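You operate a simulated robot arm through the tools that you are given. There is no shell and no other tool.

You run a simulated two-armed robot. Do the job below in one go: nothing can be reset, and whatever is moved stays where it is left.

TASK
Wipe up the spill on the top of the test bench with the bench cloth and put it back.

It is judged by the outcome, as a careful person would: the job done as asked, and still so three seconds after it is handed in. It fails if anything else is knocked over, pushed out of place, dropped, spilled or broken. Flat cloth is picked up by pressing the open fingertips on it (5 to 10 N) and closing them slowly along it; thin cloth reads only 2 to 8 mm in the jaws.

THE ROBOT
Two 6-joint arms with two-finger grippers on one trunk, on a base that moves. Base frame: it is fixed to the floor where the robot stands at the start and does not move with it; the origin is under the middle of the robot, x ahead of it, y to its left, z up; the surface under the hand at the start is at about z = 0.92. Lengths are in m, angles in rad, forces in N, time in s.
The left shoulder is at the start at [0.07, 0.148, 1.424], the right one opposite. With the tool pointing down near the work surface each hand reaches from about 0.4 to 0.68 m from the robot's upright axis, wherever it stands, measured 20 degrees to its own side. Payload 2.45 kg a hand.
Tool frame (each hand has its own): the origin (TCP) lies between the finger pads and is the grasp point; the fingertips stand 0.03 m ahead of it; z points along the fingers, y is the line along which they close. The gripper opens to 0.106 m; its body begins 0.079 m behind the TCP.
Orientation is that of the tool frame in the base frame, as [roll, pitch, yaw] about the fixed x, y, z axes, in that order (R = Rz(yaw) Ry(pitch) Rx(roll)). With the fingers straight down and closing along the base's y, the tool's x points along the base's -x, its y along +y and its z along -z.

THE INTERFACE
- The arms move only by the tool drive_tool. It takes "left_plan", "right_plan" or both (then of equal length, played together; a hand with none holds still); each is a list of rows, each a list of 3 entries, a list of its own where there are three numbers: the finger opening in m, from 0 to 0.106, then the shift along the tool's x, y, z in units of 400 mm (1.0 is 400 mm), then the turn, a rotation vector about the tool's x, y, z in units of 120 degrees (1.0 is 120 degrees). In form: [[claw, [tx, ty, tz], [rx, ry, rz]], ...]. A call has 1 to 20 rows; each row is the pose to reach, as a shift and turn from the pose commanded when the call began, along the tool's axes at that moment. A call with a number of a shift or a turn outside -1 to 1 is refused whole. A row lasts 0.2 s, in which the tool goes at most 0.05 m and 0.15 rad; a call with a longer step from one row to the next is refused whole, and so is a gripper value outside its range. Where a pose cannot be reached the arm comes as near as it can. A force on the tool above 40 N (or 10 N above the force at the start of the call, whichever is more), or a blocked arm, ends the call early, and 0.2 s more pass. Each finger travels about 0.072 m/s and halts on what it meets, pressing with about 27 N; the grip force reading is that of the motor and also rises with nothing between the fingers. The clock runs only during rows and for 0.2 s after the last one: add rows that repeat a pose to give the fingers time. It gives the time, the measured TCP pose, the force on the tool (base axes), the opening and the grip force at its end, in the units of the frame above (readings bear some noise), with the torque about the TCP (base axes, N m) and any sound that the robot's microphone picked up.
- Cameras (640 x 400 px; columns grow to the right, rows downward): "scene" is now at [0.1154, -0.0236, 1.6223]; the picture's right is [-0.30, -0.95, 0.00], its down [-0.80, 0.26, -0.54] and it looks along [0.52, -0.17, -0.84] (base axes); focal length 255 px, centre (320, 200). "left" rides on the left gripper at [0.076, 0.002, -0.106] in its tool frame; the picture's right is [-0.02, 1.00, 0.00], its down [-0.78, -0.02, -0.62] and it looks along [-0.62, -0.01, 0.78] (tool axes); focal length 247 px, centre (320, 200). "right" rides on the right gripper at [0.076, -0.002, -0.106] in its tool frame; the picture's right is [0.02, 1.00, 0.00], its down [-0.78, 0.02, -0.62] and it looks along [-0.62, 0.01, 0.78] (tool axes); focal length 247 px, centre (320, 200). There is no depth. A picture from a camera that has moved, and an enlarged one, comes with that camera's place and axes in the base frame and with its lens.
- grab_frame(camera): a new picture of that camera. No time passes.
- slide_trunk(by): slides the trunk up (or, below 0, down) by that many m; the arms and the scene camera ride with it, the base frame stays. It gives what a move gives, with no picture.
- drive_base(legs): drives the robot by 1 to 6 legs, each [ahead, left, turn to the left] in m, m and rad, along the robot's own axes; the way and the turn of a leg run together, so that a leg with both is an arc; at most 1.5 m and 3.142 rad a leg. The arms and the cameras ride along, it lands a little off, and it stops where it bumps. It gives what a move gives.
- head_to(pan, tilt): turns the head with the scene camera to pan (to the left, within 1.501 rad either way) and tilt (down, from -0.506 to 1.204), counted from straight ahead of the robot. It gives what a move gives.
- enlarge(camera, box): a new picture of the part [left, top, right, bottom] of that camera's present view, enlarged. No time passes.
- sign_off(): hands the job in; it is judged then, once.

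Nothing tells you exact positions but the pictures and the camera data. Unless the task says otherwise, let go and move clear before handing in.

The tools are called after ">>>" as a command line: name --argument value ..., lists and objects as JSON in quotes. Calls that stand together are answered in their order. drive_tool: Moves the arms, as the interface text tells. Its arguments: {"type":"object","properties":{"left_plan":{"type":"array","items":{"type":"array"}},"right_plan":{"type":"array","items":{"type":"array"}}},"required":[]} The other tools are called the same way: slide_trunk (by) moves the trunk up or down; drive_base (legs) drives the base; head_to (pan, tilt) turns the head that bears the scene camera; grab_frame (camera) takes a picture; enlarge (camera, box) takes an enlarged picture of a part of a camera's view; sign_off () hands the job in.

At the start:

```text
clock: 0.0
left_position: [0.5887, 0.1338, 1.0812]
left_orientation: [-3.141, 0.0, 3.141]
left_force: [-0.6, 0.2, 0.7]
left_wrist_torque: [-0.02, 0.0, 0.03]
left_opening: 0.1061
left_finger_force: 0.0
right_position: [0.5331, -0.3174, 1.0787]
right_orientation: [3.142, -0.001, -3.141]
right_force: [0.3, 0.3, 0.0]
right_wrist_torque: [-0.03, -0.01, -0.01]
right_opening: 0.106
right_finger_force: 0.1
trunk travel left (down, up): [-0.897, 0.043]
robot x, y, heading: [-0.0004, 0.0, 0.001]
head pan, tilt (commanded): [-0.311, 0.998]
```

scene: 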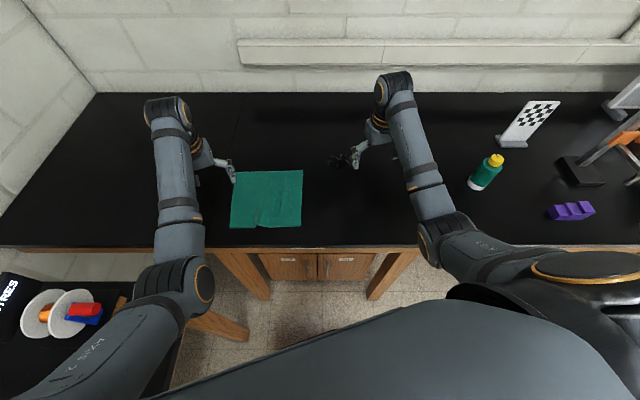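
right: 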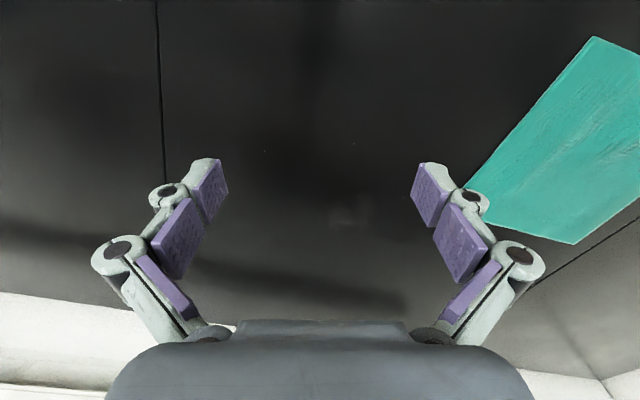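
left: 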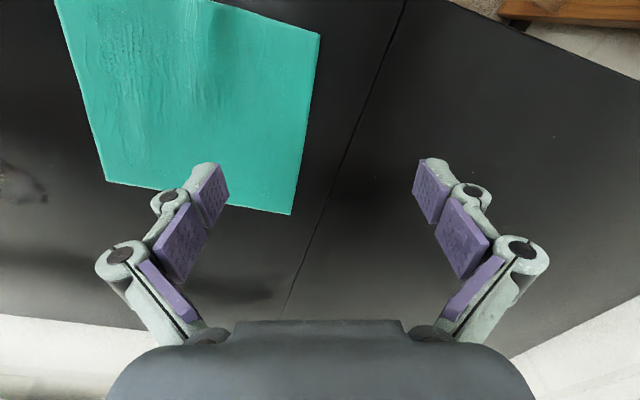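

The green cloth lies flat on the black bench between the two hands, and there may be a dark smear near the right hand's fingers. I'll zoom in to find the spill before moving anything.

>>> enlarge --camera "scene" --box '[200, 90, 440, 240]'

>>> enlarge --camera "left" --box '[0, 100, 200, 225]'

>>> enlarge --camera "scene" --box '[440, 80, 640, 240]'

>>> enlarge --camera "right" --box '[160, 0, 640, 300]'

```text
2.67 times, centred on (320, 165) of scene
camera zoom: at [0.1154, -0.0236, 1.6223], right [-0.3, -0.95, 0.0], down [-0.8, 0.26, -0.54], along [0.52, -0.17, -0.84], focal length 679 px, centre (320, 293)
```

zoom: 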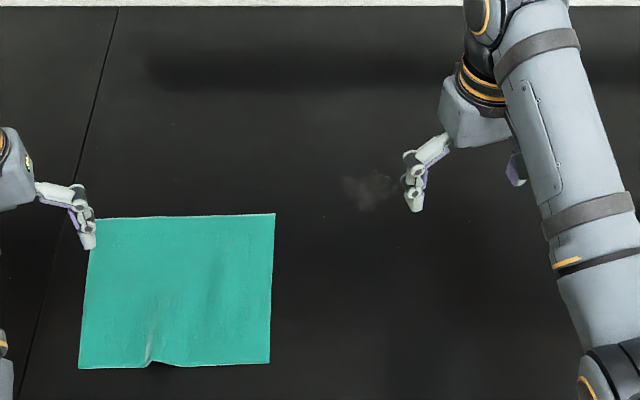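

```text
3.20 times, centred on (100, 162) of left
camera zoom: at [0.5132, 0.1362, 1.1863], right [0.02, 1.0, 0.0], down [0.78, -0.02, 0.62], along [0.62, -0.01, -0.78], focal length 790 px, centre (1024, 320)
```

zoom: 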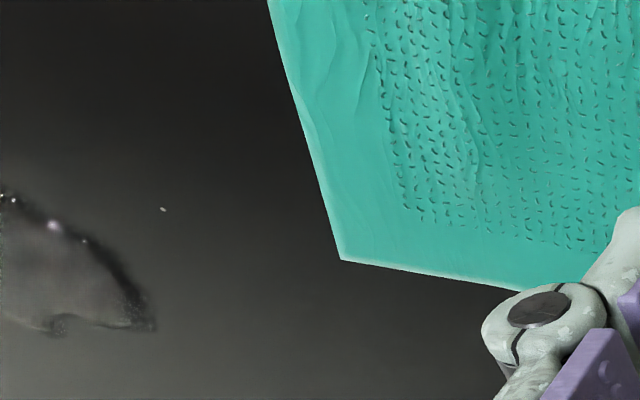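

```text
2.50 times, centred on (540, 160) of scene
camera zoom: at [0.1154, -0.0236, 1.6223], right [-0.3, -0.95, 0.0], down [-0.8, 0.26, -0.54], along [0.52, -0.17, -0.84], focal length 637 px, centre (-230, 300)
```

zoom: 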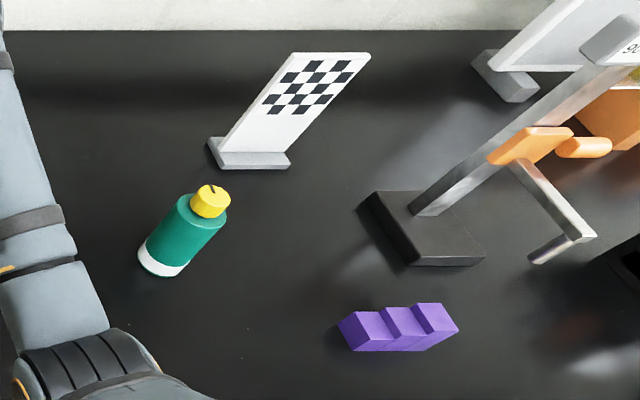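

```text
1.33 times, centred on (400, 150) of right
camera zoom: at [0.4565, -0.3197, 1.1878], right [-0.02, 1.0, 0.0], down [0.78, 0.02, 0.62], along [0.62, 0.01, -0.78], focal length 329 px, centre (213, 267)
```

zoom: 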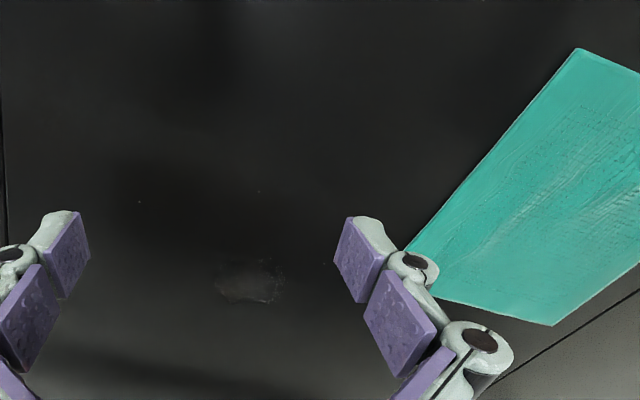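

The green cloth is about 0.23 x 0.22 m, centred near (0.61, 0.0) and turned about -14 degrees. The spill is a dull patch near (0.69, -0.28), at the limit of the right hand's reach. I'll look around the bench for anything else before deciding where to stand.

>>> head_to --pan -0.5 --tilt 0.8

>>> grab_frame --camera "scene"

>>> head_to --pan 0.6 --tilt 0.9

>>> grab_frame --camera "scene"

>>> head_to --pan 0.0 --tilt 1.2

>>> grab_frame --camera "scene"

```text
clock: 0.7
left_position: [0.5888, 0.1329, 1.0802]
left_orientation: [3.141, -0.001, -3.141]
left_force: [0.2, 0.2, -0.9]
left_wrist_torque: [0.0, -0.04, 0.0]
left_opening: 0.1062
left_finger_force: 0.1
right_position: [0.5339, -0.318, 1.0797]
right_orientation: [3.14, 0.001, 3.141]
right_force: [0.3, 0.7, -0.2]
right_wrist_torque: [0.04, 0.01, -0.01]
right_opening: 0.1061
right_finger_force: 0.0
trunk travel left (down, up): [-0.897, 0.043]
robot x, y, heading: [0.0016, 0.0007, -0.003]
head pan, tilt (commanded): [-0.499, 0.799]
```

```text
taken
camera scene: at [0.1198, -0.041, 1.6373], right [-0.48, -0.88, 0.0], down [-0.63, 0.34, -0.7], along [0.61, -0.33, -0.72], focal length 255 px, centre (320, 200)
```

scene: 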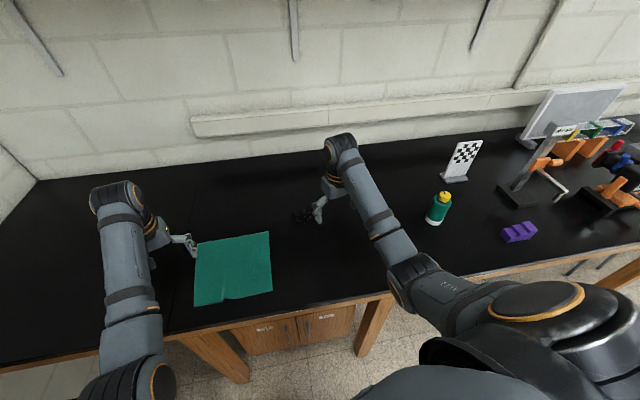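

```text
clock: 2.1
left_position: [0.5891, 0.1339, 1.08]
left_orientation: [3.141, 0.0, -3.141]
left_force: [2.0, 0.6, 0.4]
left_wrist_torque: [0.04, -0.03, -0.01]
left_opening: 0.1059
left_finger_force: 0.0
right_position: [0.5325, -0.3178, 1.0801]
right_orientation: [-3.141, 0.0, -3.14]
right_force: [-0.1, -0.3, -0.3]
right_wrist_torque: [0.03, -0.04, 0.03]
right_opening: 0.1061
right_finger_force: 0.0
trunk travel left (down, up): [-0.897, 0.043]
robot x, y, heading: [0.0025, -0.0022, 0.003]
head pan, tilt (commanded): [0.6, 0.901]
```

```text
taken
camera scene: at [0.1113, 0.0402, 1.6294], right [0.56, -0.83, 0.0], down [-0.65, -0.44, -0.62], along [0.51, 0.35, -0.78], focal length 255 px, centre (320, 200)
```

scene: 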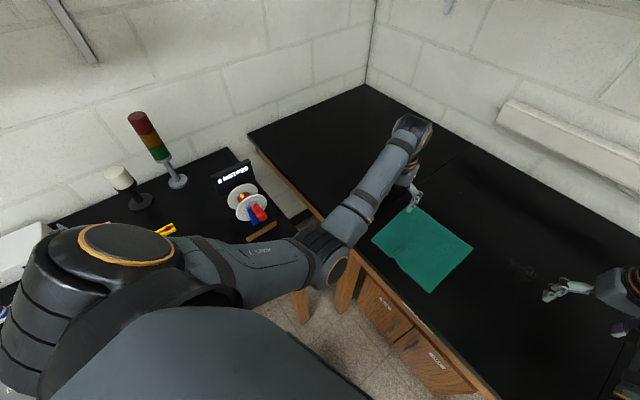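

```text
clock: 3.1
left_position: [0.5892, 0.1337, 1.0783]
left_orientation: [-3.141, -0.001, 3.141]
left_force: [0.7, -0.7, -0.2]
left_wrist_torque: [0.02, 0.02, 0.03]
left_opening: 0.1059
left_finger_force: 0.0
right_position: [0.5341, -0.3173, 1.0809]
right_orientation: [-3.141, -0.001, -3.14]
right_force: [1.1, 0.5, 0.3]
right_wrist_torque: [-0.02, -0.04, -0.06]
right_opening: 0.1059
right_finger_force: 0.0
trunk travel left (down, up): [-0.897, 0.043]
robot x, y, heading: [0.0011, 0.0033, -0.002]
head pan, tilt (commanded): [0.0, 1.201]
```

```text
taken
camera scene: at [0.1049, -0.0022, 1.6096], right [0.0, -1.0, 0.0], down [-0.93, 0.0, -0.36], along [0.36, 0.0, -0.93], focal length 255 px, centre (320, 200)
```

scene: 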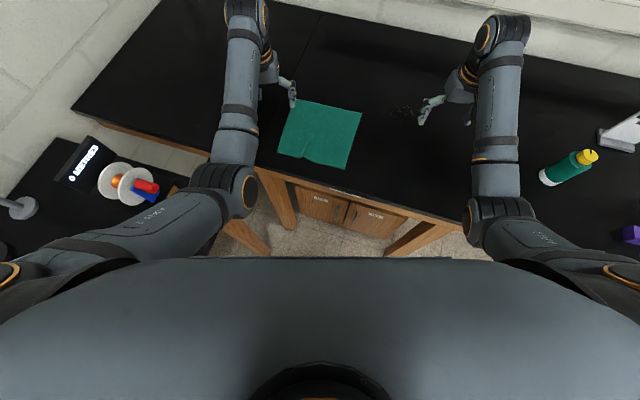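

The bench is turned about -0.31 rad to the robot, with its front edge about 0.42 m ahead measured square to the bench. The cloth lies parallel to the bench and the spill is just beyond the cloth's far-right corner. I'll first turn square to the bench, then move closer.

>>> drive_base --legs '[[0, 0, -0.31]]'

>>> grab_frame --camera "scene"

```text
clock: 4.4
left_position: [0.6019, -0.0486, 1.0787]
left_orientation: [3.14, 0.002, 2.838]
left_force: [0.3, 0.4, -0.5]
left_wrist_torque: [-0.02, 0.04, -0.01]
left_opening: 0.1057
left_finger_force: 0.1
right_position: [0.4141, -0.462, 1.0792]
right_orientation: [-3.141, 0.0, 2.837]
right_force: [0.5, 1.0, 0.5]
right_wrist_torque: [-0.01, -0.01, 0.0]
right_opening: 0.1061
right_finger_force: 0.0
trunk travel left (down, up): [-0.897, 0.043]
robot x, y, heading: [0.0001, -0.0012, -0.303]
head pan, tilt (commanded): [0.0, 1.201]
```

```text
taken
camera scene: at [0.1006, -0.0334, 1.6096], right [-0.3, -0.95, 0.0], down [-0.89, 0.28, -0.36], along [0.35, -0.11, -0.93], focal length 255 px, centre (320, 200)
```

scene: 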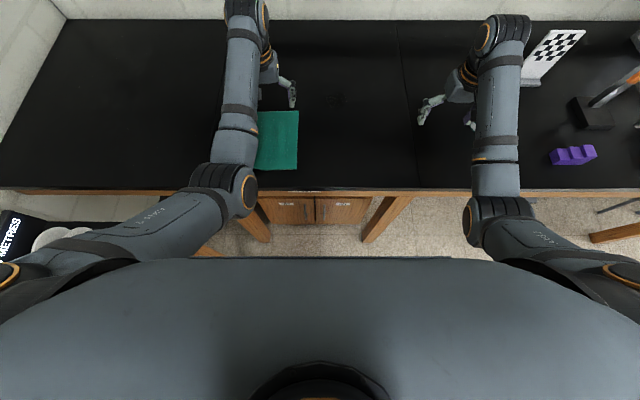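

The robot is now square to the bench, with the cloth slightly to the left and the spill near the middle. I'll drive 0.10 m left and 0.10 m ahead to bring both within comfortable reach.

>>> drive_base --legs '[[0, 0.09, -0.008], [0.08, 0, 0]]'

>>> grab_frame --camera "scene"

>>> grab_frame --camera "right"

>>> grab_frame --camera "left"

```text
clock: 6.2
left_position: [0.6995, 0.0092, 1.0838]
left_orientation: [3.141, 0.005, 2.829]
left_force: [-1.1, -0.3, 0.2]
left_wrist_torque: [0.0, -0.07, 0.01]
left_opening: 0.1061
left_finger_force: 0.1
right_position: [0.509, -0.4017, 1.0811]
right_orientation: [-3.14, 0.006, 2.829]
right_force: [-0.9, -0.1, 0.0]
right_wrist_torque: [-0.05, -0.05, 0.02]
right_opening: 0.1057
right_finger_force: 0.1
trunk travel left (down, up): [-0.897, 0.043]
robot x, y, heading: [0.1065, 0.0614, -0.316]
head pan, tilt (commanded): [0.0, 1.201]
```

```text
taken
camera scene: at [0.1961, 0.0284, 1.6102], right [-0.31, -0.95, 0.0], down [-0.89, 0.29, -0.37], along [0.35, -0.11, -0.93], focal length 255 px, centre (320, 200)
```

scene: 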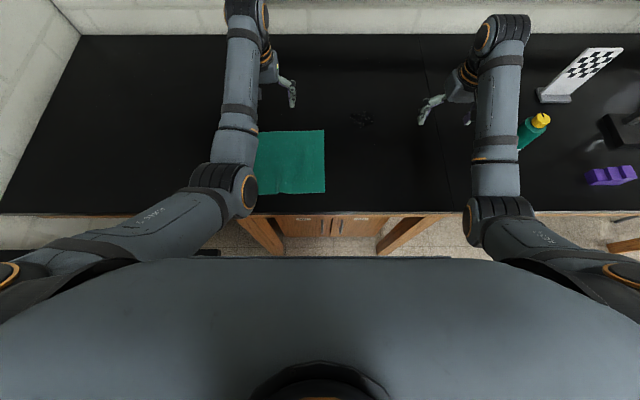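

```text
taken
camera right: at [0.4345, -0.3818, 1.19], right [0.29, 0.96, 0.0], down [0.75, -0.22, 0.62], along [0.6, -0.18, -0.78], focal length 247 px, centre (320, 200)
```

right: 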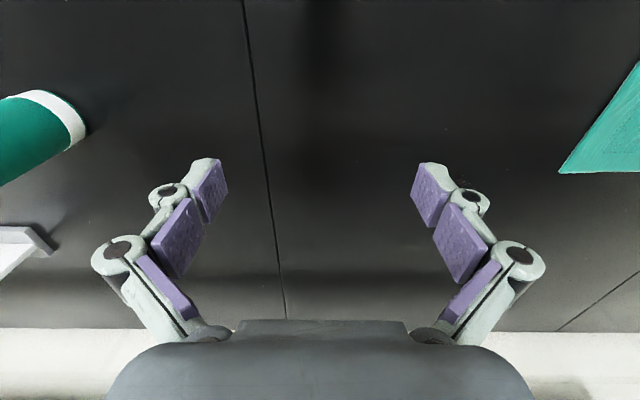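

```text
taken
camera left: at [0.6283, 0.035, 1.189], right [0.33, 0.94, 0.0], down [0.74, -0.26, 0.62], along [0.59, -0.2, -0.78], focal length 247 px, centre (320, 200)
```

left: 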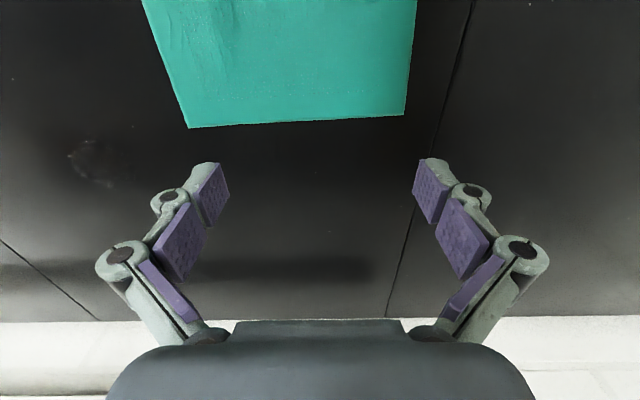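

The robot stands at about (0.107, 0.061), and the spill reads (0.694, -0.278) again, so the estimate holds. I'll zoom in on its outline to plan the strokes.

>>> enlarge --camera "left" --box '[20, 100, 180, 200]'

>>> enlarge --camera "scene" --box '[240, 80, 440, 205]'

```text
4.00 times, centred on (100, 150) of left
camera zoom: at [0.6283, 0.035, 1.189], right [0.33, 0.94, 0.0], down [0.74, -0.26, 0.62], along [0.59, -0.2, -0.78], focal length 988 px, centre (1200, 400)
```

zoom: 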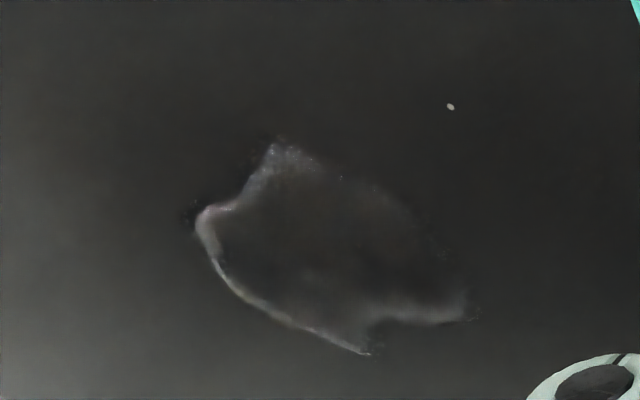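

```text
3.20 times, centred on (340, 142) of scene
camera zoom: at [0.1961, 0.0284, 1.6102], right [-0.31, -0.95, 0.0], down [-0.89, 0.29, -0.37], along [0.35, -0.11, -0.93], focal length 815 px, centre (256, 384)
```

zoom: 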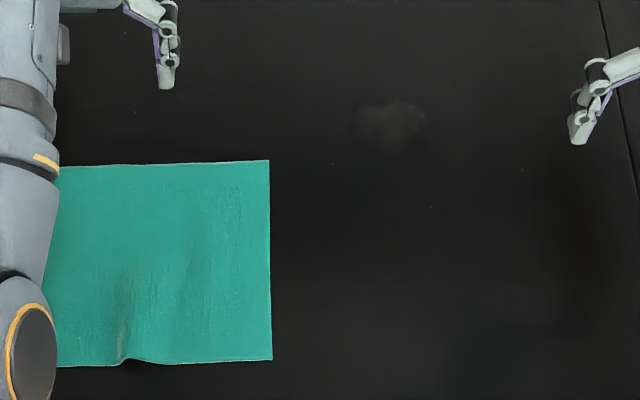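

The spill spans about 0.075 m, from 0.70 to 0.775 m out from the bench-normal origin and just right of the cloth. I'll lower the trunk 0.08 m for more reach, which leaves the tips about 5 cm above the bench. After that each hand goes over its far corner of the cloth.

>>> slide_trunk --by -0.08

>>> head_to --pan 0.0 --tilt 1.05

>>> grab_frame --camera "scene"

```text
clock: 7.4
left_position: [0.7038, 0.0075, 1.0004]
left_orientation: [-3.142, 0.0, 2.83]
left_force: [-0.8, -0.2, 0.1]
left_wrist_torque: [0.04, 0.02, -0.02]
left_opening: 0.1061
left_finger_force: 0.0
right_position: [0.5116, -0.4052, 1.0005]
right_orientation: [3.14, 0.0, 2.83]
right_force: [-0.1, -0.3, -0.2]
right_wrist_torque: [0.01, -0.01, -0.01]
right_opening: 0.106
right_finger_force: 0.0
trunk travel left (down, up): [-0.817, 0.123]
robot x, y, heading: [0.1038, 0.0627, -0.319]
head pan, tilt (commanded): [0.0, 1.201]
```

```text
clock: 8.1
left_position: [0.7044, 0.0082, 1.0006]
left_orientation: [3.141, 0.001, 2.828]
left_force: [1.0, 0.2, 0.0]
left_wrist_torque: [-0.01, -0.01, -0.01]
left_opening: 0.1058
left_finger_force: 0.0
right_position: [0.5126, -0.4042, 0.9991]
right_orientation: [3.141, -0.001, 2.829]
right_force: [-0.2, -0.4, -0.5]
right_wrist_torque: [-0.05, -0.02, 0.01]
right_opening: 0.1063
right_finger_force: 0.2
trunk travel left (down, up): [-0.817, 0.123]
robot x, y, heading: [0.1027, 0.0608, -0.313]
head pan, tilt (commanded): [0.0, 1.051]
```

```text
taken
camera scene: at [0.2133, 0.0237, 1.5387], right [-0.31, -0.95, 0.0], down [-0.83, 0.27, -0.5], along [0.47, -0.15, -0.87], focal length 255 px, centre (320, 200)
```

scene: 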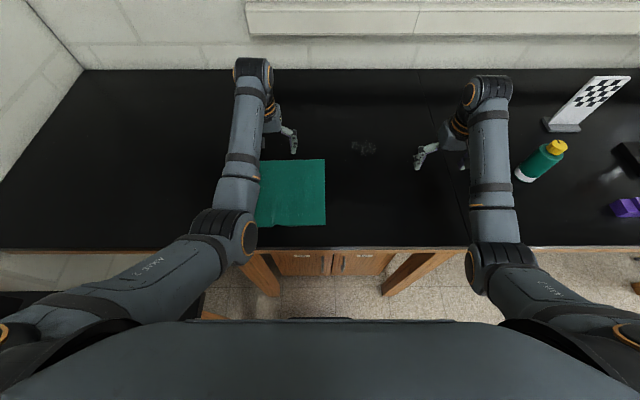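

The left hand is already near the far-left corner and the right hand is 0.34 m to the right of the far-right corner. I'll bring both over their corners at a safe height with the fingers partly closed, then check with the wrist cameras.

>>> drive_tool --left_plan '[[0.06, [0, 0.05, 0], [0, 0, 0]], [0.05, [0.008, 0.103, 0], [0, 0, 0]], [0.05, [0.008, 0.103, 0], [0, 0, 0]], [0.05, [0.008, 0.103, 0], [0, 0, 0]], [0.05, [0.008, 0.103, 0], [0, 0, 0]], [0.05, [0.008, 0.103, 0], [0, 0, 0]], [0.05, [0.008, 0.103, 0], [0, 0, 0]], [0.05, [0.008, 0.103, 0], [0, 0, 0]], [0.05, [0.008, 0.103, 0], [0, 0, 0]], [0.05, [0.008, 0.103, 0], [0, 0, 0]]]' --right_plan '[[0.05, [-0.016, 0.088, 0], [0, 0, 0]], [0.05, [-0.032, 0.176, 0], [0, 0, 0]], [0.05, [-0.048, 0.264, 0], [0, 0, 0]], [0.05, [-0.064, 0.352, 0], [0, 0, 0]], [0.05, [-0.08, 0.44, 0], [0, 0, 0]], [0.05, [-0.096, 0.528, 0], [0, 0, 0]], [0.05, [-0.112, 0.616, 0], [0, 0, 0]], [0.05, [-0.128, 0.704, 0], [0, 0, 0]], [0.05, [-0.145, 0.7925, 0], [0, 0, 0]], [0.05, [-0.145, 0.7925, 0], [0, 0, 0]]]'

>>> grab_frame --camera "right"

>>> grab_frame --camera "left"

>>> grab_frame --camera "scene"

```text
clock: 10.3
left_position: [0.7142, 0.0506, 0.9997]
left_orientation: [-3.141, 0.0, 2.829]
left_force: [-1.2, -0.1, -0.5]
left_wrist_torque: [-0.02, -0.01, 0.01]
left_opening: 0.05
left_finger_force: 0.1
right_position: [0.6706, -0.1549, 0.9944]
right_orientation: [-3.115, -0.002, 2.803]
right_force: [0.3, 0.2, 0.7]
right_wrist_torque: [0.0, -0.03, -0.02]
right_opening: 0.0501
right_finger_force: 0.1
right hand out of reach, approached as far as the arm can: row 2, 9, 10
trunk travel left (down, up): [-0.817, 0.123]
robot x, y, heading: [0.1039, 0.0613, -0.31]
head pan, tilt (commanded): [0.0, 1.051]
```

```text
taken
camera right: at [0.5989, -0.1286, 1.1026], right [0.31, 0.95, -0.02], down [0.75, -0.23, 0.62], along [0.58, -0.21, -0.78], focal length 247 px, centre (320, 200)
```

right: 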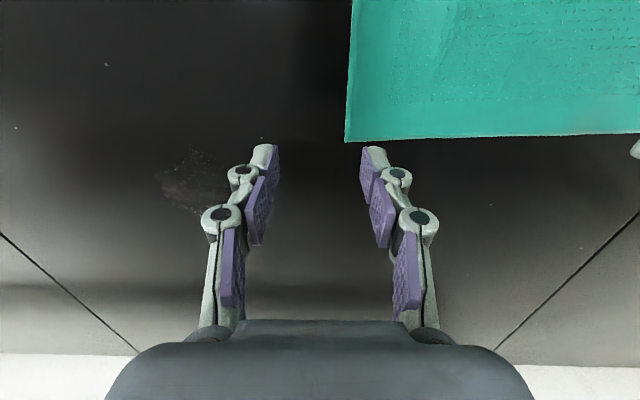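

```text
taken
camera left: at [0.6428, 0.0757, 1.1063], right [0.33, 0.94, 0.0], down [0.74, -0.26, 0.62], along [0.59, -0.2, -0.78], focal length 247 px, centre (320, 200)
```

left: 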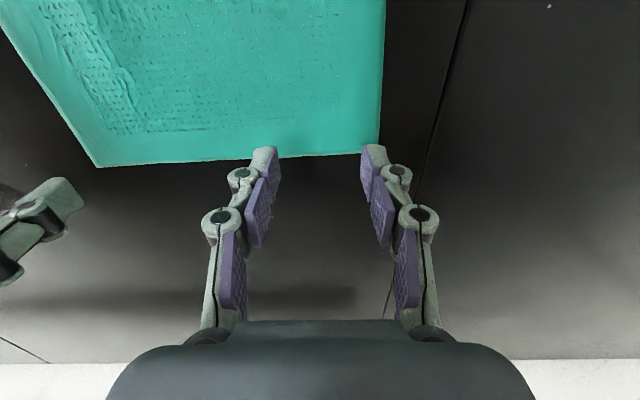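

```text
taken
camera scene: at [0.2128, 0.0238, 1.5388], right [-0.31, -0.95, 0.0], down [-0.83, 0.27, -0.5], along [0.47, -0.15, -0.87], focal length 255 px, centre (320, 200)
```

scene: 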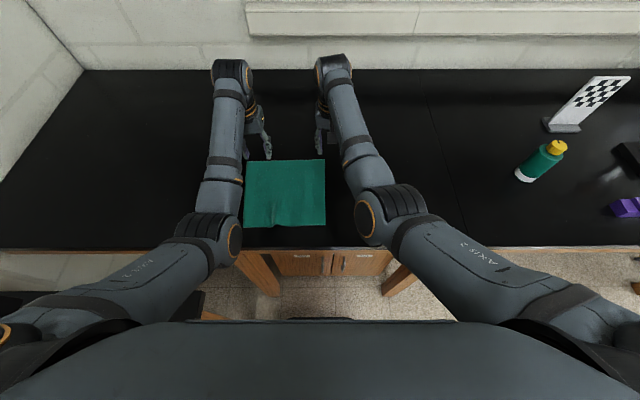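

The right hand stopped short at about (0.671, -0.155). The limit is swinging inward, not stretching out, so I need the base further left and a bit closer. I'll shift it left 0.10 m and ahead 0.06 m in small legs with the hands clear above the bench.

>>> drive_base --legs '[[0, 0.1, 0], [0.03, 0, 0]]'

>>> drive_base --legs '[[0.03, 0, 0]]'

>>> grab_frame --camera "scene"

>>> grab_frame --camera "right"

```text
clock: 11.9
left_position: [0.7675, 0.1273, 1.0036]
left_orientation: [3.139, 0.005, 2.822]
left_force: [0.1, 0.7, -0.5]
left_wrist_torque: [-0.01, -0.06, -0.02]
left_opening: 0.0502
left_finger_force: 0.0
right_position: [0.7247, -0.0744, 1.0004]
right_orientation: [-3.123, 0.008, 2.795]
right_force: [-0.9, 0.2, -0.1]
right_wrist_torque: [0.05, -0.06, -0.01]
right_opening: 0.0498
right_finger_force: 0.0
trunk travel left (down, up): [-0.817, 0.123]
robot x, y, heading: [0.1616, 0.1468, -0.322]
head pan, tilt (commanded): [0.0, 1.051]
```

```text
clock: 12.7
left_position: [0.7975, 0.1204, 1.0023]
left_orientation: [-3.14, 0.003, 2.823]
left_force: [0.0, -0.5, 0.0]
left_wrist_torque: [0.0, -0.03, 0.04]
left_opening: 0.0501
left_finger_force: 0.0
right_position: [0.755, -0.0863, 0.9985]
right_orientation: [-3.115, 0.007, 2.791]
right_force: [-1.0, 0.9, 0.8]
right_wrist_torque: [-0.06, -0.04, -0.01]
right_opening: 0.05
right_finger_force: 0.1
trunk travel left (down, up): [-0.817, 0.123]
robot x, y, heading: [0.1939, 0.1384, -0.322]
head pan, tilt (commanded): [0.0, 1.051]
```

```text
taken
camera scene: at [0.2953, 0.0991, 1.5393], right [-0.31, -0.95, 0.0], down [-0.82, 0.27, -0.5], along [0.47, -0.16, -0.87], focal length 255 px, centre (320, 200)
```

scene: 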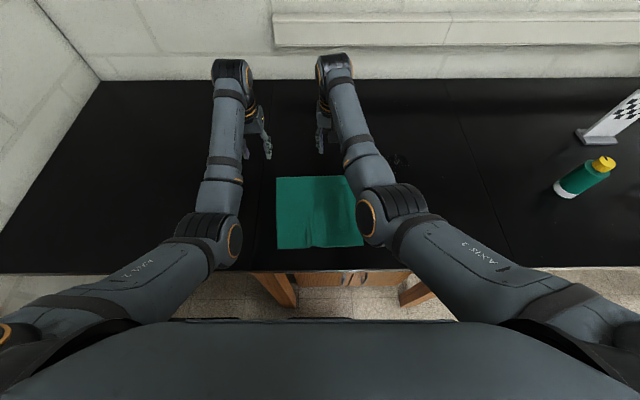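

```text
taken
camera right: at [0.6822, -0.0596, 1.1059], right [0.32, 0.95, -0.03], down [0.74, -0.24, 0.63], along [0.59, -0.22, -0.78], focal length 247 px, centre (320, 200)
```

right: 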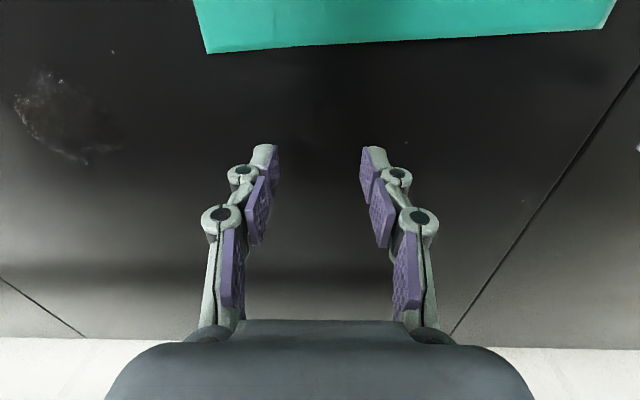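

Nothing bumped, and the robot is now at (0.194, 0.138). The cloth's far-right corner reads about (0.686, -0.145) and the far-left about (0.750, 0.090). I'll bring each hand back over a spot about 3 cm inside its corner, still above the cloth.

>>> drive_tool --left_plan '[[0.05, [0.04, -0.045, 0], [0, 0, 0]], [0.05, [0.08, -0.09, 0], [0, 0, 0]], [0.05, [0.12, -0.135, 0], [0, 0, 0]], [0.05, [0.155, -0.181, 0], [0, 0, 0]], [0.05, [0.155, -0.181, 0], [0, 0, 0]]]' --right_plan '[[0.05, [0.05, -0.031, 0], [0, 0, 0]], [0.05, [0.1, -0.062, 0], [0, 0, 0]], [0.05, [0.15, -0.093, 0], [0, 0, 0]], [0.05, [0.19, -0.124, 0], [0, 0, 0]], [0.05, [0.19, -0.124, 0], [0, 0, 0]]]'

>>> grab_frame --camera "right"

>>> grab_frame --camera "left"

```text
clock: 13.9
left_position: [0.7506, 0.1088, 1.0138]
left_orientation: [3.064, 0.048, 2.862]
left_force: [0.4, 1.7, 0.4]
left_wrist_torque: [-0.01, -0.01, 0.0]
left_opening: 0.0499
left_finger_force: 0.0
right_position: [0.6655, -0.1818, 1.0033]
right_orientation: [-3.0, 0.048, 2.729]
right_force: [-0.1, 0.3, 0.2]
right_wrist_torque: [-0.01, 0.02, 0.01]
right_opening: 0.0499
right_finger_force: 0.1
trunk travel left (down, up): [-0.817, 0.123]
robot x, y, heading: [0.187, 0.1365, -0.318]
head pan, tilt (commanded): [0.0, 1.051]
stopped in row 5 (right hand): the arm was blocked; the commanded pose is now the measured one
```

```text
taken
camera right: at [0.5955, -0.1383, 1.1065], right [0.38, 0.91, -0.14], down [0.73, -0.2, 0.65], along [0.56, -0.35, -0.75], focal length 247 px, centre (320, 200)
```

right: 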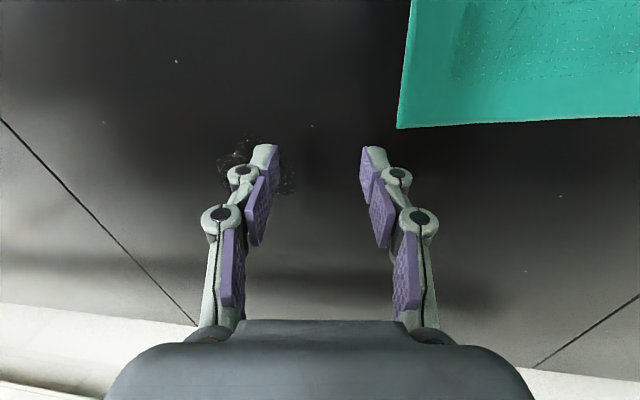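

```text
taken
camera left: at [0.672, 0.1256, 1.1161], right [0.29, 0.95, 0.08], down [0.71, -0.27, 0.65], along [0.64, -0.13, -0.75], focal length 247 px, centre (320, 200)
```

left: 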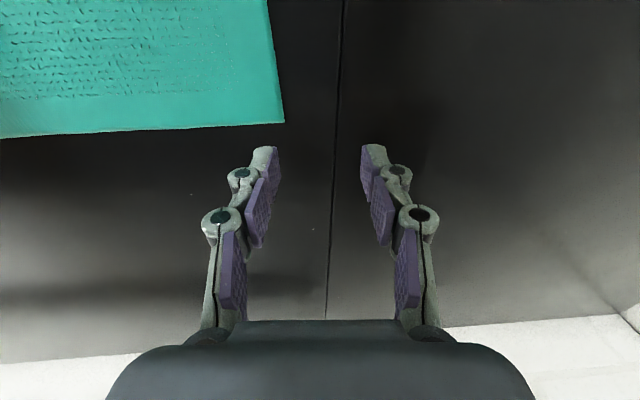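

Both arms report a push and the right was blocked, so they may be touching each other somewhere. I'll look at the scene before doing anything more.

>>> grab_frame --camera "scene"

>>> head_to --pan 0.0 --tilt 0.8

>>> grab_frame --camera "scene"

```text
taken
camera scene: at [0.3004, 0.0976, 1.5388], right [-0.31, -0.95, 0.0], down [-0.82, 0.27, -0.5], along [0.47, -0.16, -0.87], focal length 255 px, centre (320, 200)
```

scene: 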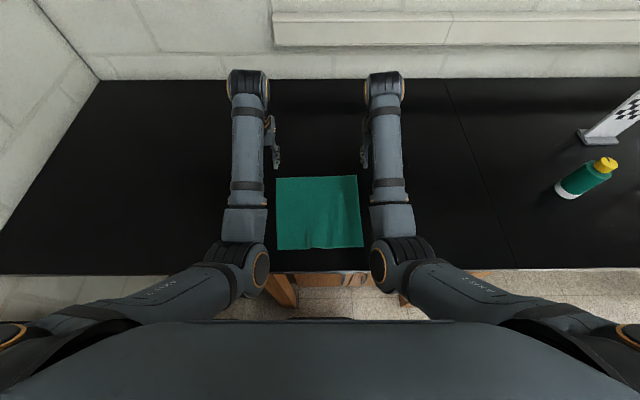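

```text
clock: 14.6
left_position: [0.751, 0.1065, 1.013]
left_orientation: [3.063, 0.046, 2.859]
left_force: [0.1, 0.9, -0.2]
left_wrist_torque: [-0.05, 0.01, -0.04]
left_opening: 0.05
left_finger_force: 0.2
right_position: [0.6654, -0.1832, 1.002]
right_orientation: [-2.999, 0.048, 2.729]
right_force: [0.4, 0.1, 0.2]
right_wrist_torque: [-0.02, 0.01, 0.02]
right_opening: 0.0501
right_finger_force: 0.0
trunk travel left (down, up): [-0.817, 0.123]
robot x, y, heading: [0.1909, 0.1372, -0.323]
head pan, tilt (commanded): [0.0, 0.799]
```

```text
taken
camera scene: at [0.3146, 0.092, 1.5572], right [-0.31, -0.95, 0.0], down [-0.68, 0.23, -0.7], along [0.66, -0.22, -0.72], focal length 255 px, centre (320, 200)
```

scene: 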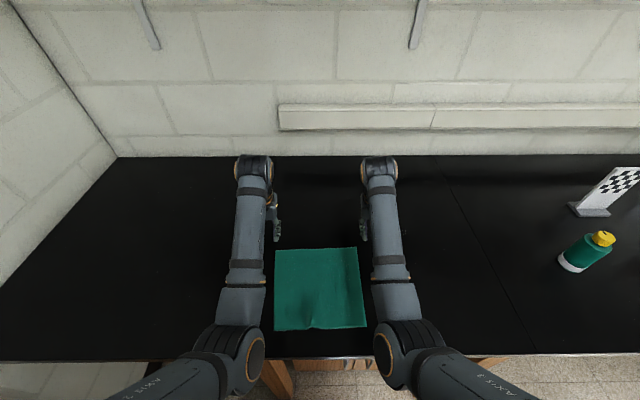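

The arms are clear of each other, but both elbows sit low right at the bench's front edge, so they probably touch it. I'll zoom in on the elbows to check before raising the trunk.

>>> enlarge --camera "scene" --box '[180, 270, 460, 400]'

```text
2.29 times, centred on (320, 335) of scene
camera zoom: at [0.3146, 0.092, 1.5572], right [-0.31, -0.95, 0.0], down [-0.68, 0.23, -0.7], along [0.66, -0.22, -0.72], focal length 582 px, centre (320, -109)
```

zoom: 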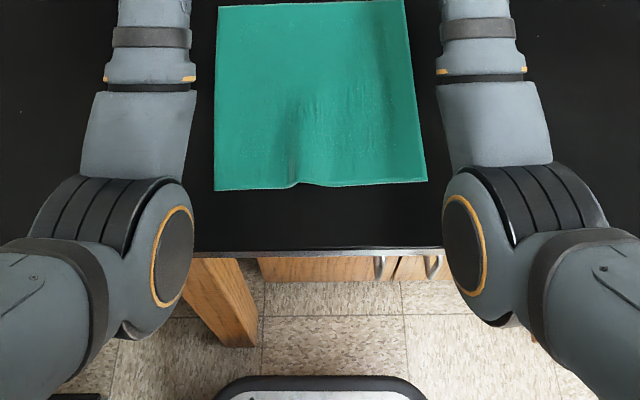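

The elbow discs are right over the bench's front edge at about bench height, so they are most likely pressing on it. I'll raise the trunk to lift them clear and see where the arms settle.

>>> slide_trunk --by 0.1

>>> grab_frame --camera "scene"

```text
clock: 16.0
left_position: [0.7512, 0.1088, 1.1116]
left_orientation: [3.061, 0.043, 2.862]
left_force: [0.3, 0.5, -0.5]
left_wrist_torque: [-0.02, -0.02, 0.01]
left_opening: 0.0501
left_finger_force: 0.1
right_position: [0.6643, -0.1835, 1.101]
right_orientation: [-2.999, 0.045, 2.73]
right_force: [-0.5, 0.5, -0.1]
right_wrist_torque: [0.0, -0.02, 0.0]
right_opening: 0.0502
right_finger_force: 0.2
trunk travel left (down, up): [-0.917, 0.023]
robot x, y, heading: [0.1925, 0.1346, -0.318]
head pan, tilt (commanded): [0.0, 0.799]
```

```text
taken
camera scene: at [0.3144, 0.0922, 1.6573], right [-0.31, -0.95, 0.0], down [-0.68, 0.23, -0.7], along [0.66, -0.22, -0.72], focal length 255 px, centre (320, 200)
```

scene: 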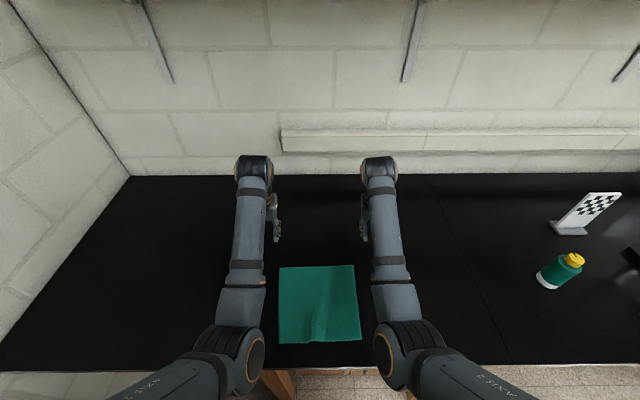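

The arms kept the pushed, slightly twisted pose and came up with the trunk. I'll straighten both tools so they point straight down and square to the bench, still high above it.

>>> drive_tool --left_plan '[[0.05, [0, 0, 0], [0.013, 0.007, 0.005]], [0.05, [0, 0, 0], [0.026, 0.014, 0.011]], [0.05, [0, 0, 0], [0.0385, 0.0205, 0.0158]], [0.05, [0, 0, 0], [0.0385, 0.0205, 0.0158]]]' --right_plan '[[0.05, [0, 0, 0], [-0.023, 0.007, -0.016]], [0.05, [0, 0, 0], [-0.046, 0.014, -0.032]], [0.05, [0, 0, 0], [-0.068, 0.0215, -0.0473]], [0.05, [0, 0, 0], [-0.068, 0.0215, -0.0473]]]'

```text
clock: 17.0
left_position: [0.7557, 0.1011, 1.1007]
left_orientation: [-3.137, 0.0, 2.828]
left_force: [0.1, 0.8, -0.8]
left_wrist_torque: [-0.02, 0.01, 0.01]
left_opening: 0.05
left_finger_force: 0.0
left hand out of reach, approached as far as the arm can: row 1, 2, 3, 4
right_position: [0.665, -0.1785, 1.1012]
right_orientation: [3.138, -0.003, 2.83]
right_force: [-0.7, -0.2, -1.6]
right_wrist_torque: [-0.01, -0.02, 0.03]
right_opening: 0.0502
right_finger_force: 0.1
trunk travel left (down, up): [-0.917, 0.023]
robot x, y, heading: [0.191, 0.1355, -0.32]
head pan, tilt (commanded): [0.0, 0.799]
```

The tools now point straight down again. The arms seem unable to fold closely when the hand is high and near, so I'll bring both hands down and in over the corners with the trunk kept high.

>>> drive_tool --left_plan '[[0.05, [0.014, -0.02, 0.05], [0, 0, 0]], [0.05, [0.028, -0.04, 0.1], [0, 0, 0]], [0.05, [0.042, -0.06, 0.15], [0, 0, 0]], [0.05, [0.056, -0.08, 0.2], [0, 0, 0]], [0.05, [0.07, -0.1025, 0.25], [0, 0, 0]], [0.05, [0.07, -0.1025, 0.25], [0, 0, 0]]]' --right_plan '[[0.05, [0.01, 0.033, 0.05], [0, 0, 0]], [0.05, [0.02, 0.066, 0.1], [0, 0, 0]], [0.05, [0.03, 0.099, 0.15], [0, 0, 0]], [0.05, [0.04, 0.132, 0.2], [0, 0, 0]], [0.05, [0.05, 0.165, 0.25], [0, 0, 0]], [0.05, [0.05, 0.165, 0.25], [0, 0, 0]]]'

>>> grab_frame --camera "right"

>>> grab_frame --camera "left"

>>> grab_frame --camera "scene"

```text
clock: 18.6
left_position: [0.7586, 0.093, 1.0275]
left_orientation: [3.092, 0.071, 2.85]
left_force: [0.5, -0.5, -0.2]
left_wrist_torque: [-0.02, 0.02, -0.01]
left_opening: 0.0501
left_finger_force: 0.1
right_position: [0.6769, -0.1638, 1.0231]
right_orientation: [-3.068, 0.052, 2.794]
right_force: [0.7, -0.2, -0.9]
right_wrist_torque: [0.01, 0.01, -0.02]
right_opening: 0.0501
right_finger_force: 0.0
trunk travel left (down, up): [-0.917, 0.023]
robot x, y, heading: [0.1993, 0.1376, -0.317]
head pan, tilt (commanded): [0.0, 0.799]
stopped in row 6 (left hand): the arm was blocked; the commanded pose is now the measured one
```

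```text
taken
camera right: at [0.6023, -0.1322, 1.1264], right [0.32, 0.94, -0.07], down [0.73, -0.2, 0.66], along [0.61, -0.27, -0.75], focal length 247 px, centre (320, 200)
```

right: 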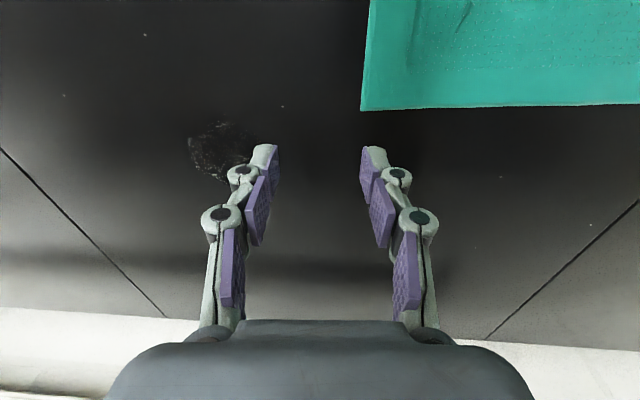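

```text
taken
camera left: at [0.6782, 0.1145, 1.128], right [0.3, 0.95, 0.05], down [0.69, -0.26, 0.67], along [0.66, -0.17, -0.74], focal length 247 px, centre (320, 200)
```

left: 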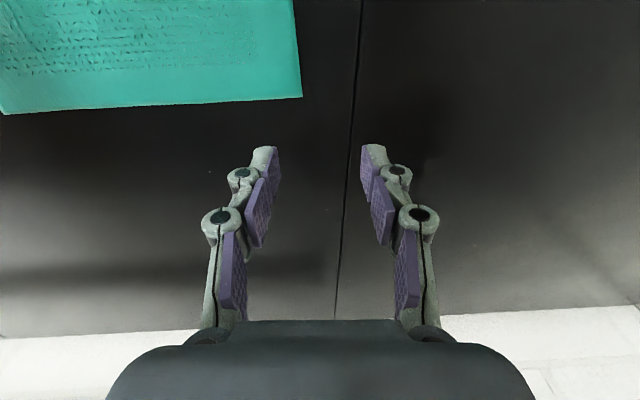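

```text
taken
camera scene: at [0.3143, 0.0922, 1.6573], right [-0.31, -0.95, 0.0], down [-0.68, 0.23, -0.7], along [0.66, -0.22, -0.72], focal length 255 px, centre (320, 200)
```

scene: 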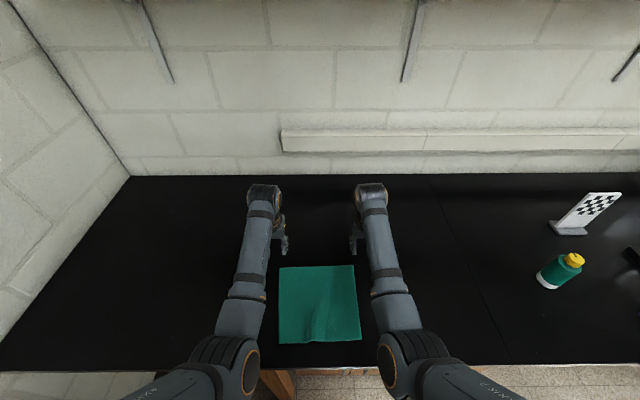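

Both arms were blocked again while the tools felt no force, so an arm link must be touching something. I'll pan the head to two viewpoints and triangulate the right elbow against the bench edge.

>>> head_to --pan -1.0 --tilt 0.9

>>> grab_frame --camera "scene"

>>> head_to --pan 0.6 --tilt 0.9

>>> grab_frame --camera "scene"

```text
clock: 19.8
left_position: [0.7586, 0.0931, 1.027]
left_orientation: [3.09, 0.068, 2.851]
left_force: [-0.3, 0.0, 0.2]
left_wrist_torque: [0.0, 0.02, 0.03]
left_opening: 0.0503
left_finger_force: 0.2
right_position: [0.6784, -0.1652, 1.0215]
right_orientation: [-3.068, 0.052, 2.794]
right_force: [-0.1, -0.1, 0.3]
right_wrist_torque: [-0.02, 0.0, 0.0]
right_opening: 0.05
right_finger_force: 0.0
trunk travel left (down, up): [-0.917, 0.023]
robot x, y, heading: [0.1906, 0.1352, -0.315]
head pan, tilt (commanded): [-1.0, 0.901]
```

```text
taken
camera scene: at [0.2566, 0.0445, 1.6494], right [-0.97, -0.25, 0.0], down [-0.2, 0.76, -0.62], along [0.15, -0.6, -0.78], focal length 255 px, centre (320, 200)
```

scene: 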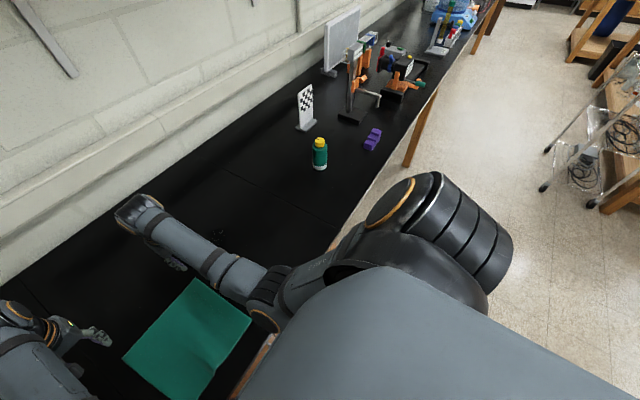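

```text
clock: 21.5
left_position: [0.7574, 0.0931, 1.0255]
left_orientation: [3.09, 0.069, 2.85]
left_force: [-0.3, -1.0, 0.4]
left_wrist_torque: [-0.01, -0.01, -0.01]
left_opening: 0.0499
left_finger_force: 0.0
right_position: [0.6759, -0.1649, 1.0205]
right_orientation: [-3.068, 0.052, 2.793]
right_force: [-0.8, 0.0, 0.4]
right_wrist_torque: [-0.02, 0.01, 0.03]
right_opening: 0.05
right_finger_force: 0.1
trunk travel left (down, up): [-0.917, 0.023]
robot x, y, heading: [0.1933, 0.1328, -0.317]
head pan, tilt (commanded): [0.6, 0.901]
```

```text
taken
camera scene: at [0.3103, 0.1384, 1.6494], right [0.28, -0.96, 0.0], down [-0.75, -0.22, -0.62], along [0.6, 0.17, -0.78], focal length 255 px, centre (320, 200)
```

scene: 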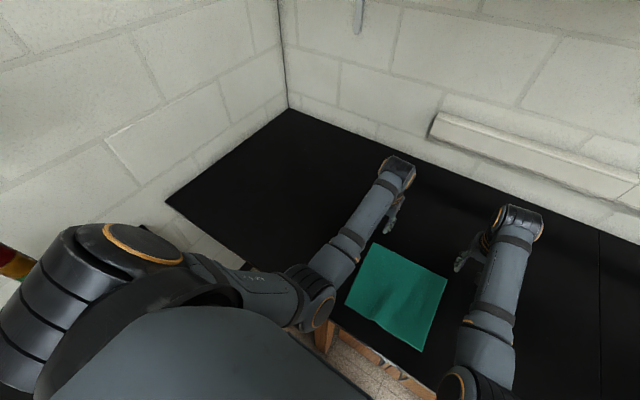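

Triangulating puts the elbows at about z = 1.17, well clear of the bench. The actual cause is that, working this close and inward, each wrist camera presses up against the underside of its own forearm. The fix is to stand further back so the arms are more extended, so I'll back off 0.085 m and raise the trunk the last 2 cm.

>>> drive_base --legs '[[-0.085, 0, 0]]'

>>> slide_trunk --by 0.02

>>> head_to --pan 0.0 --tilt 0.95

```text
clock: 22.6
left_position: [0.6798, 0.1188, 1.0248]
left_orientation: [3.09, 0.066, 2.851]
left_force: [-0.2, -0.2, 0.1]
left_wrist_torque: [0.02, 0.05, 0.02]
left_opening: 0.05
left_finger_force: 0.0
right_position: [0.5987, -0.1385, 1.0198]
right_orientation: [-3.069, 0.048, 2.798]
right_force: [0.4, -0.1, -0.4]
right_wrist_torque: [0.01, 0.02, -0.01]
right_opening: 0.0499
right_finger_force: 0.1
trunk travel left (down, up): [-0.917, 0.023]
robot x, y, heading: [0.1079, 0.1636, -0.318]
head pan, tilt (commanded): [0.6, 0.901]
```

```text
clock: 23.3
left_position: [0.6776, 0.1203, 1.0469]
left_orientation: [3.091, 0.069, 2.853]
left_force: [0.3, -1.0, -0.4]
left_wrist_torque: [0.03, -0.03, 0.0]
left_opening: 0.0502
left_finger_force: 0.0
right_position: [0.5965, -0.1396, 1.0411]
right_orientation: [-3.066, 0.05, 2.795]
right_force: [0.6, 1.0, 0.3]
right_wrist_torque: [-0.01, -0.01, 0.0]
right_opening: 0.0499
right_finger_force: 0.0
trunk travel left (down, up): [-0.937, 0.003]
robot x, y, heading: [0.1068, 0.1605, -0.312]
head pan, tilt (commanded): [0.6, 0.901]
```

```text
clock: 24.3
left_position: [0.6769, 0.1201, 1.0453]
left_orientation: [3.089, 0.068, 2.851]
left_force: [0.5, -0.4, 0.0]
left_wrist_torque: [0.0, 0.03, 0.03]
left_opening: 0.05
left_finger_force: 0.1
right_position: [0.5963, -0.1387, 1.0411]
right_orientation: [-3.065, 0.052, 2.795]
right_force: [0.5, -0.3, -0.2]
right_wrist_torque: [-0.01, 0.0, -0.01]
right_opening: 0.05
right_finger_force: 0.1
trunk travel left (down, up): [-0.937, 0.003]
robot x, y, heading: [0.1092, 0.1614, -0.32]
head pan, tilt (commanded): [0.0, 0.949]
```

The robot now stands at about (0.108, 0.161) with the trunk at the top. I'll straighten the tools while extending forward, then bring the hands inward over the far corners at about z = 1.0.

>>> drive_tool --left_plan '[[0.05, [-0.045, 0, 0.03], [0.008, 0.011, 0.003]], [0.05, [-0.09, 0, 0.06], [0.017, 0.022, 0.007]], [0.05, [-0.136, 0, 0.09], [0.0251, 0.0325, 0.0105]], [0.05, [-0.136, -0.04, 0.1125], [0.0251, 0.0325, 0.0105]], [0.05, [-0.136, -0.0875, 0.1125], [0.0251, 0.0325, 0.0105]], [0.05, [-0.136, -0.0875, 0.1125], [0.0251, 0.0325, 0.0105]]]' --right_plan '[[0.05, [-0.048, 0, 0.03], [-0.012, 0.008, -0.005]], [0.05, [-0.096, 0, 0.06], [-0.024, 0.016, -0.01]], [0.05, [-0.145, 0, 0.09], [-0.0366, 0.0248, -0.0162]], [0.05, [-0.145, 0.05, 0.1], [-0.0366, 0.0248, -0.0162]], [0.05, [-0.145, 0.11, 0.1], [-0.0366, 0.0248, -0.0162]], [0.05, [-0.145, 0.11, 0.1], [-0.0366, 0.0248, -0.0162]]]'

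>>> grab_frame --camera "right"

>>> grab_frame --camera "left"

>>> grab_frame --camera "scene"

```text
clock: 25.7
left_position: [0.7219, 0.0715, 1.0042]
left_orientation: [-3.141, 0.002, 2.83]
left_force: [0.0, -1.3, -0.2]
left_wrist_torque: [-0.05, 0.01, -0.03]
left_opening: 0.0498
left_finger_force: 0.1
right_position: [0.6668, -0.1209, 1.0013]
right_orientation: [3.139, -0.004, 2.826]
right_force: [1.0, 0.7, 0.4]
right_wrist_torque: [0.04, -0.02, 0.01]
right_opening: 0.05
right_finger_force: 0.0
trunk travel left (down, up): [-0.937, 0.003]
robot x, y, heading: [0.1077, 0.1603, -0.32]
head pan, tilt (commanded): [0.0, 0.949]
```

```text
taken
camera right: at [0.5932, -0.1002, 1.1106], right [0.29, 0.96, 0.0], down [0.75, -0.23, 0.62], along [0.59, -0.18, -0.78], focal length 247 px, centre (320, 200)
```

right: 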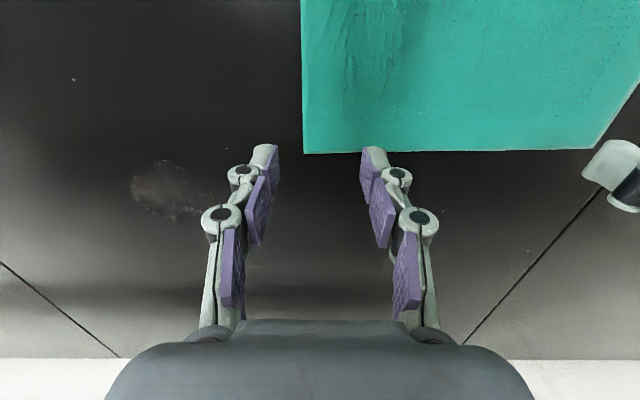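

```text
taken
camera left: at [0.65, 0.0981, 1.1103], right [0.33, 0.95, 0.0], down [0.74, -0.26, 0.62], along [0.59, -0.2, -0.78], focal length 247 px, centre (320, 200)
```

left: 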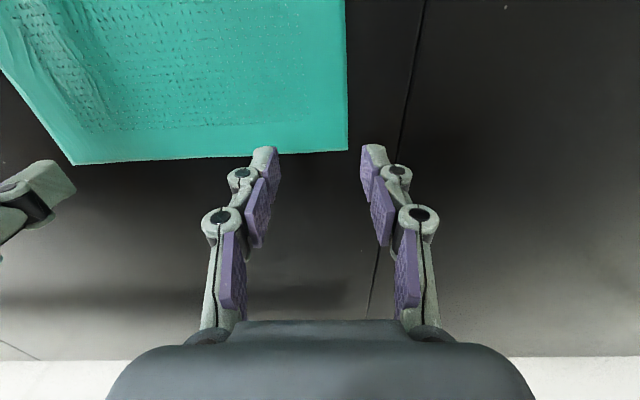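

```text
taken
camera scene: at [0.2258, 0.1204, 1.6657], right [-0.31, -0.95, 0.0], down [-0.77, 0.25, -0.58], along [0.55, -0.18, -0.81], focal length 255 px, centre (320, 200)
```

scene: 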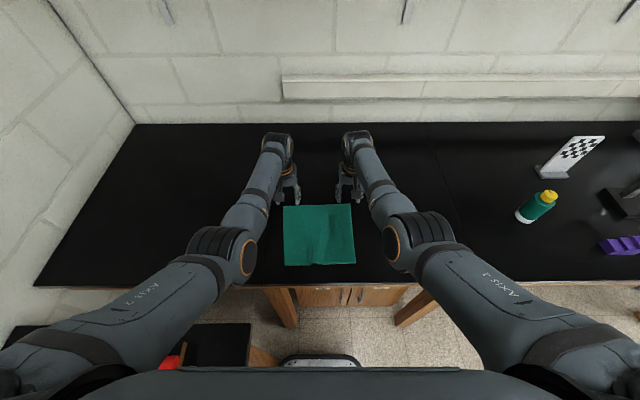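

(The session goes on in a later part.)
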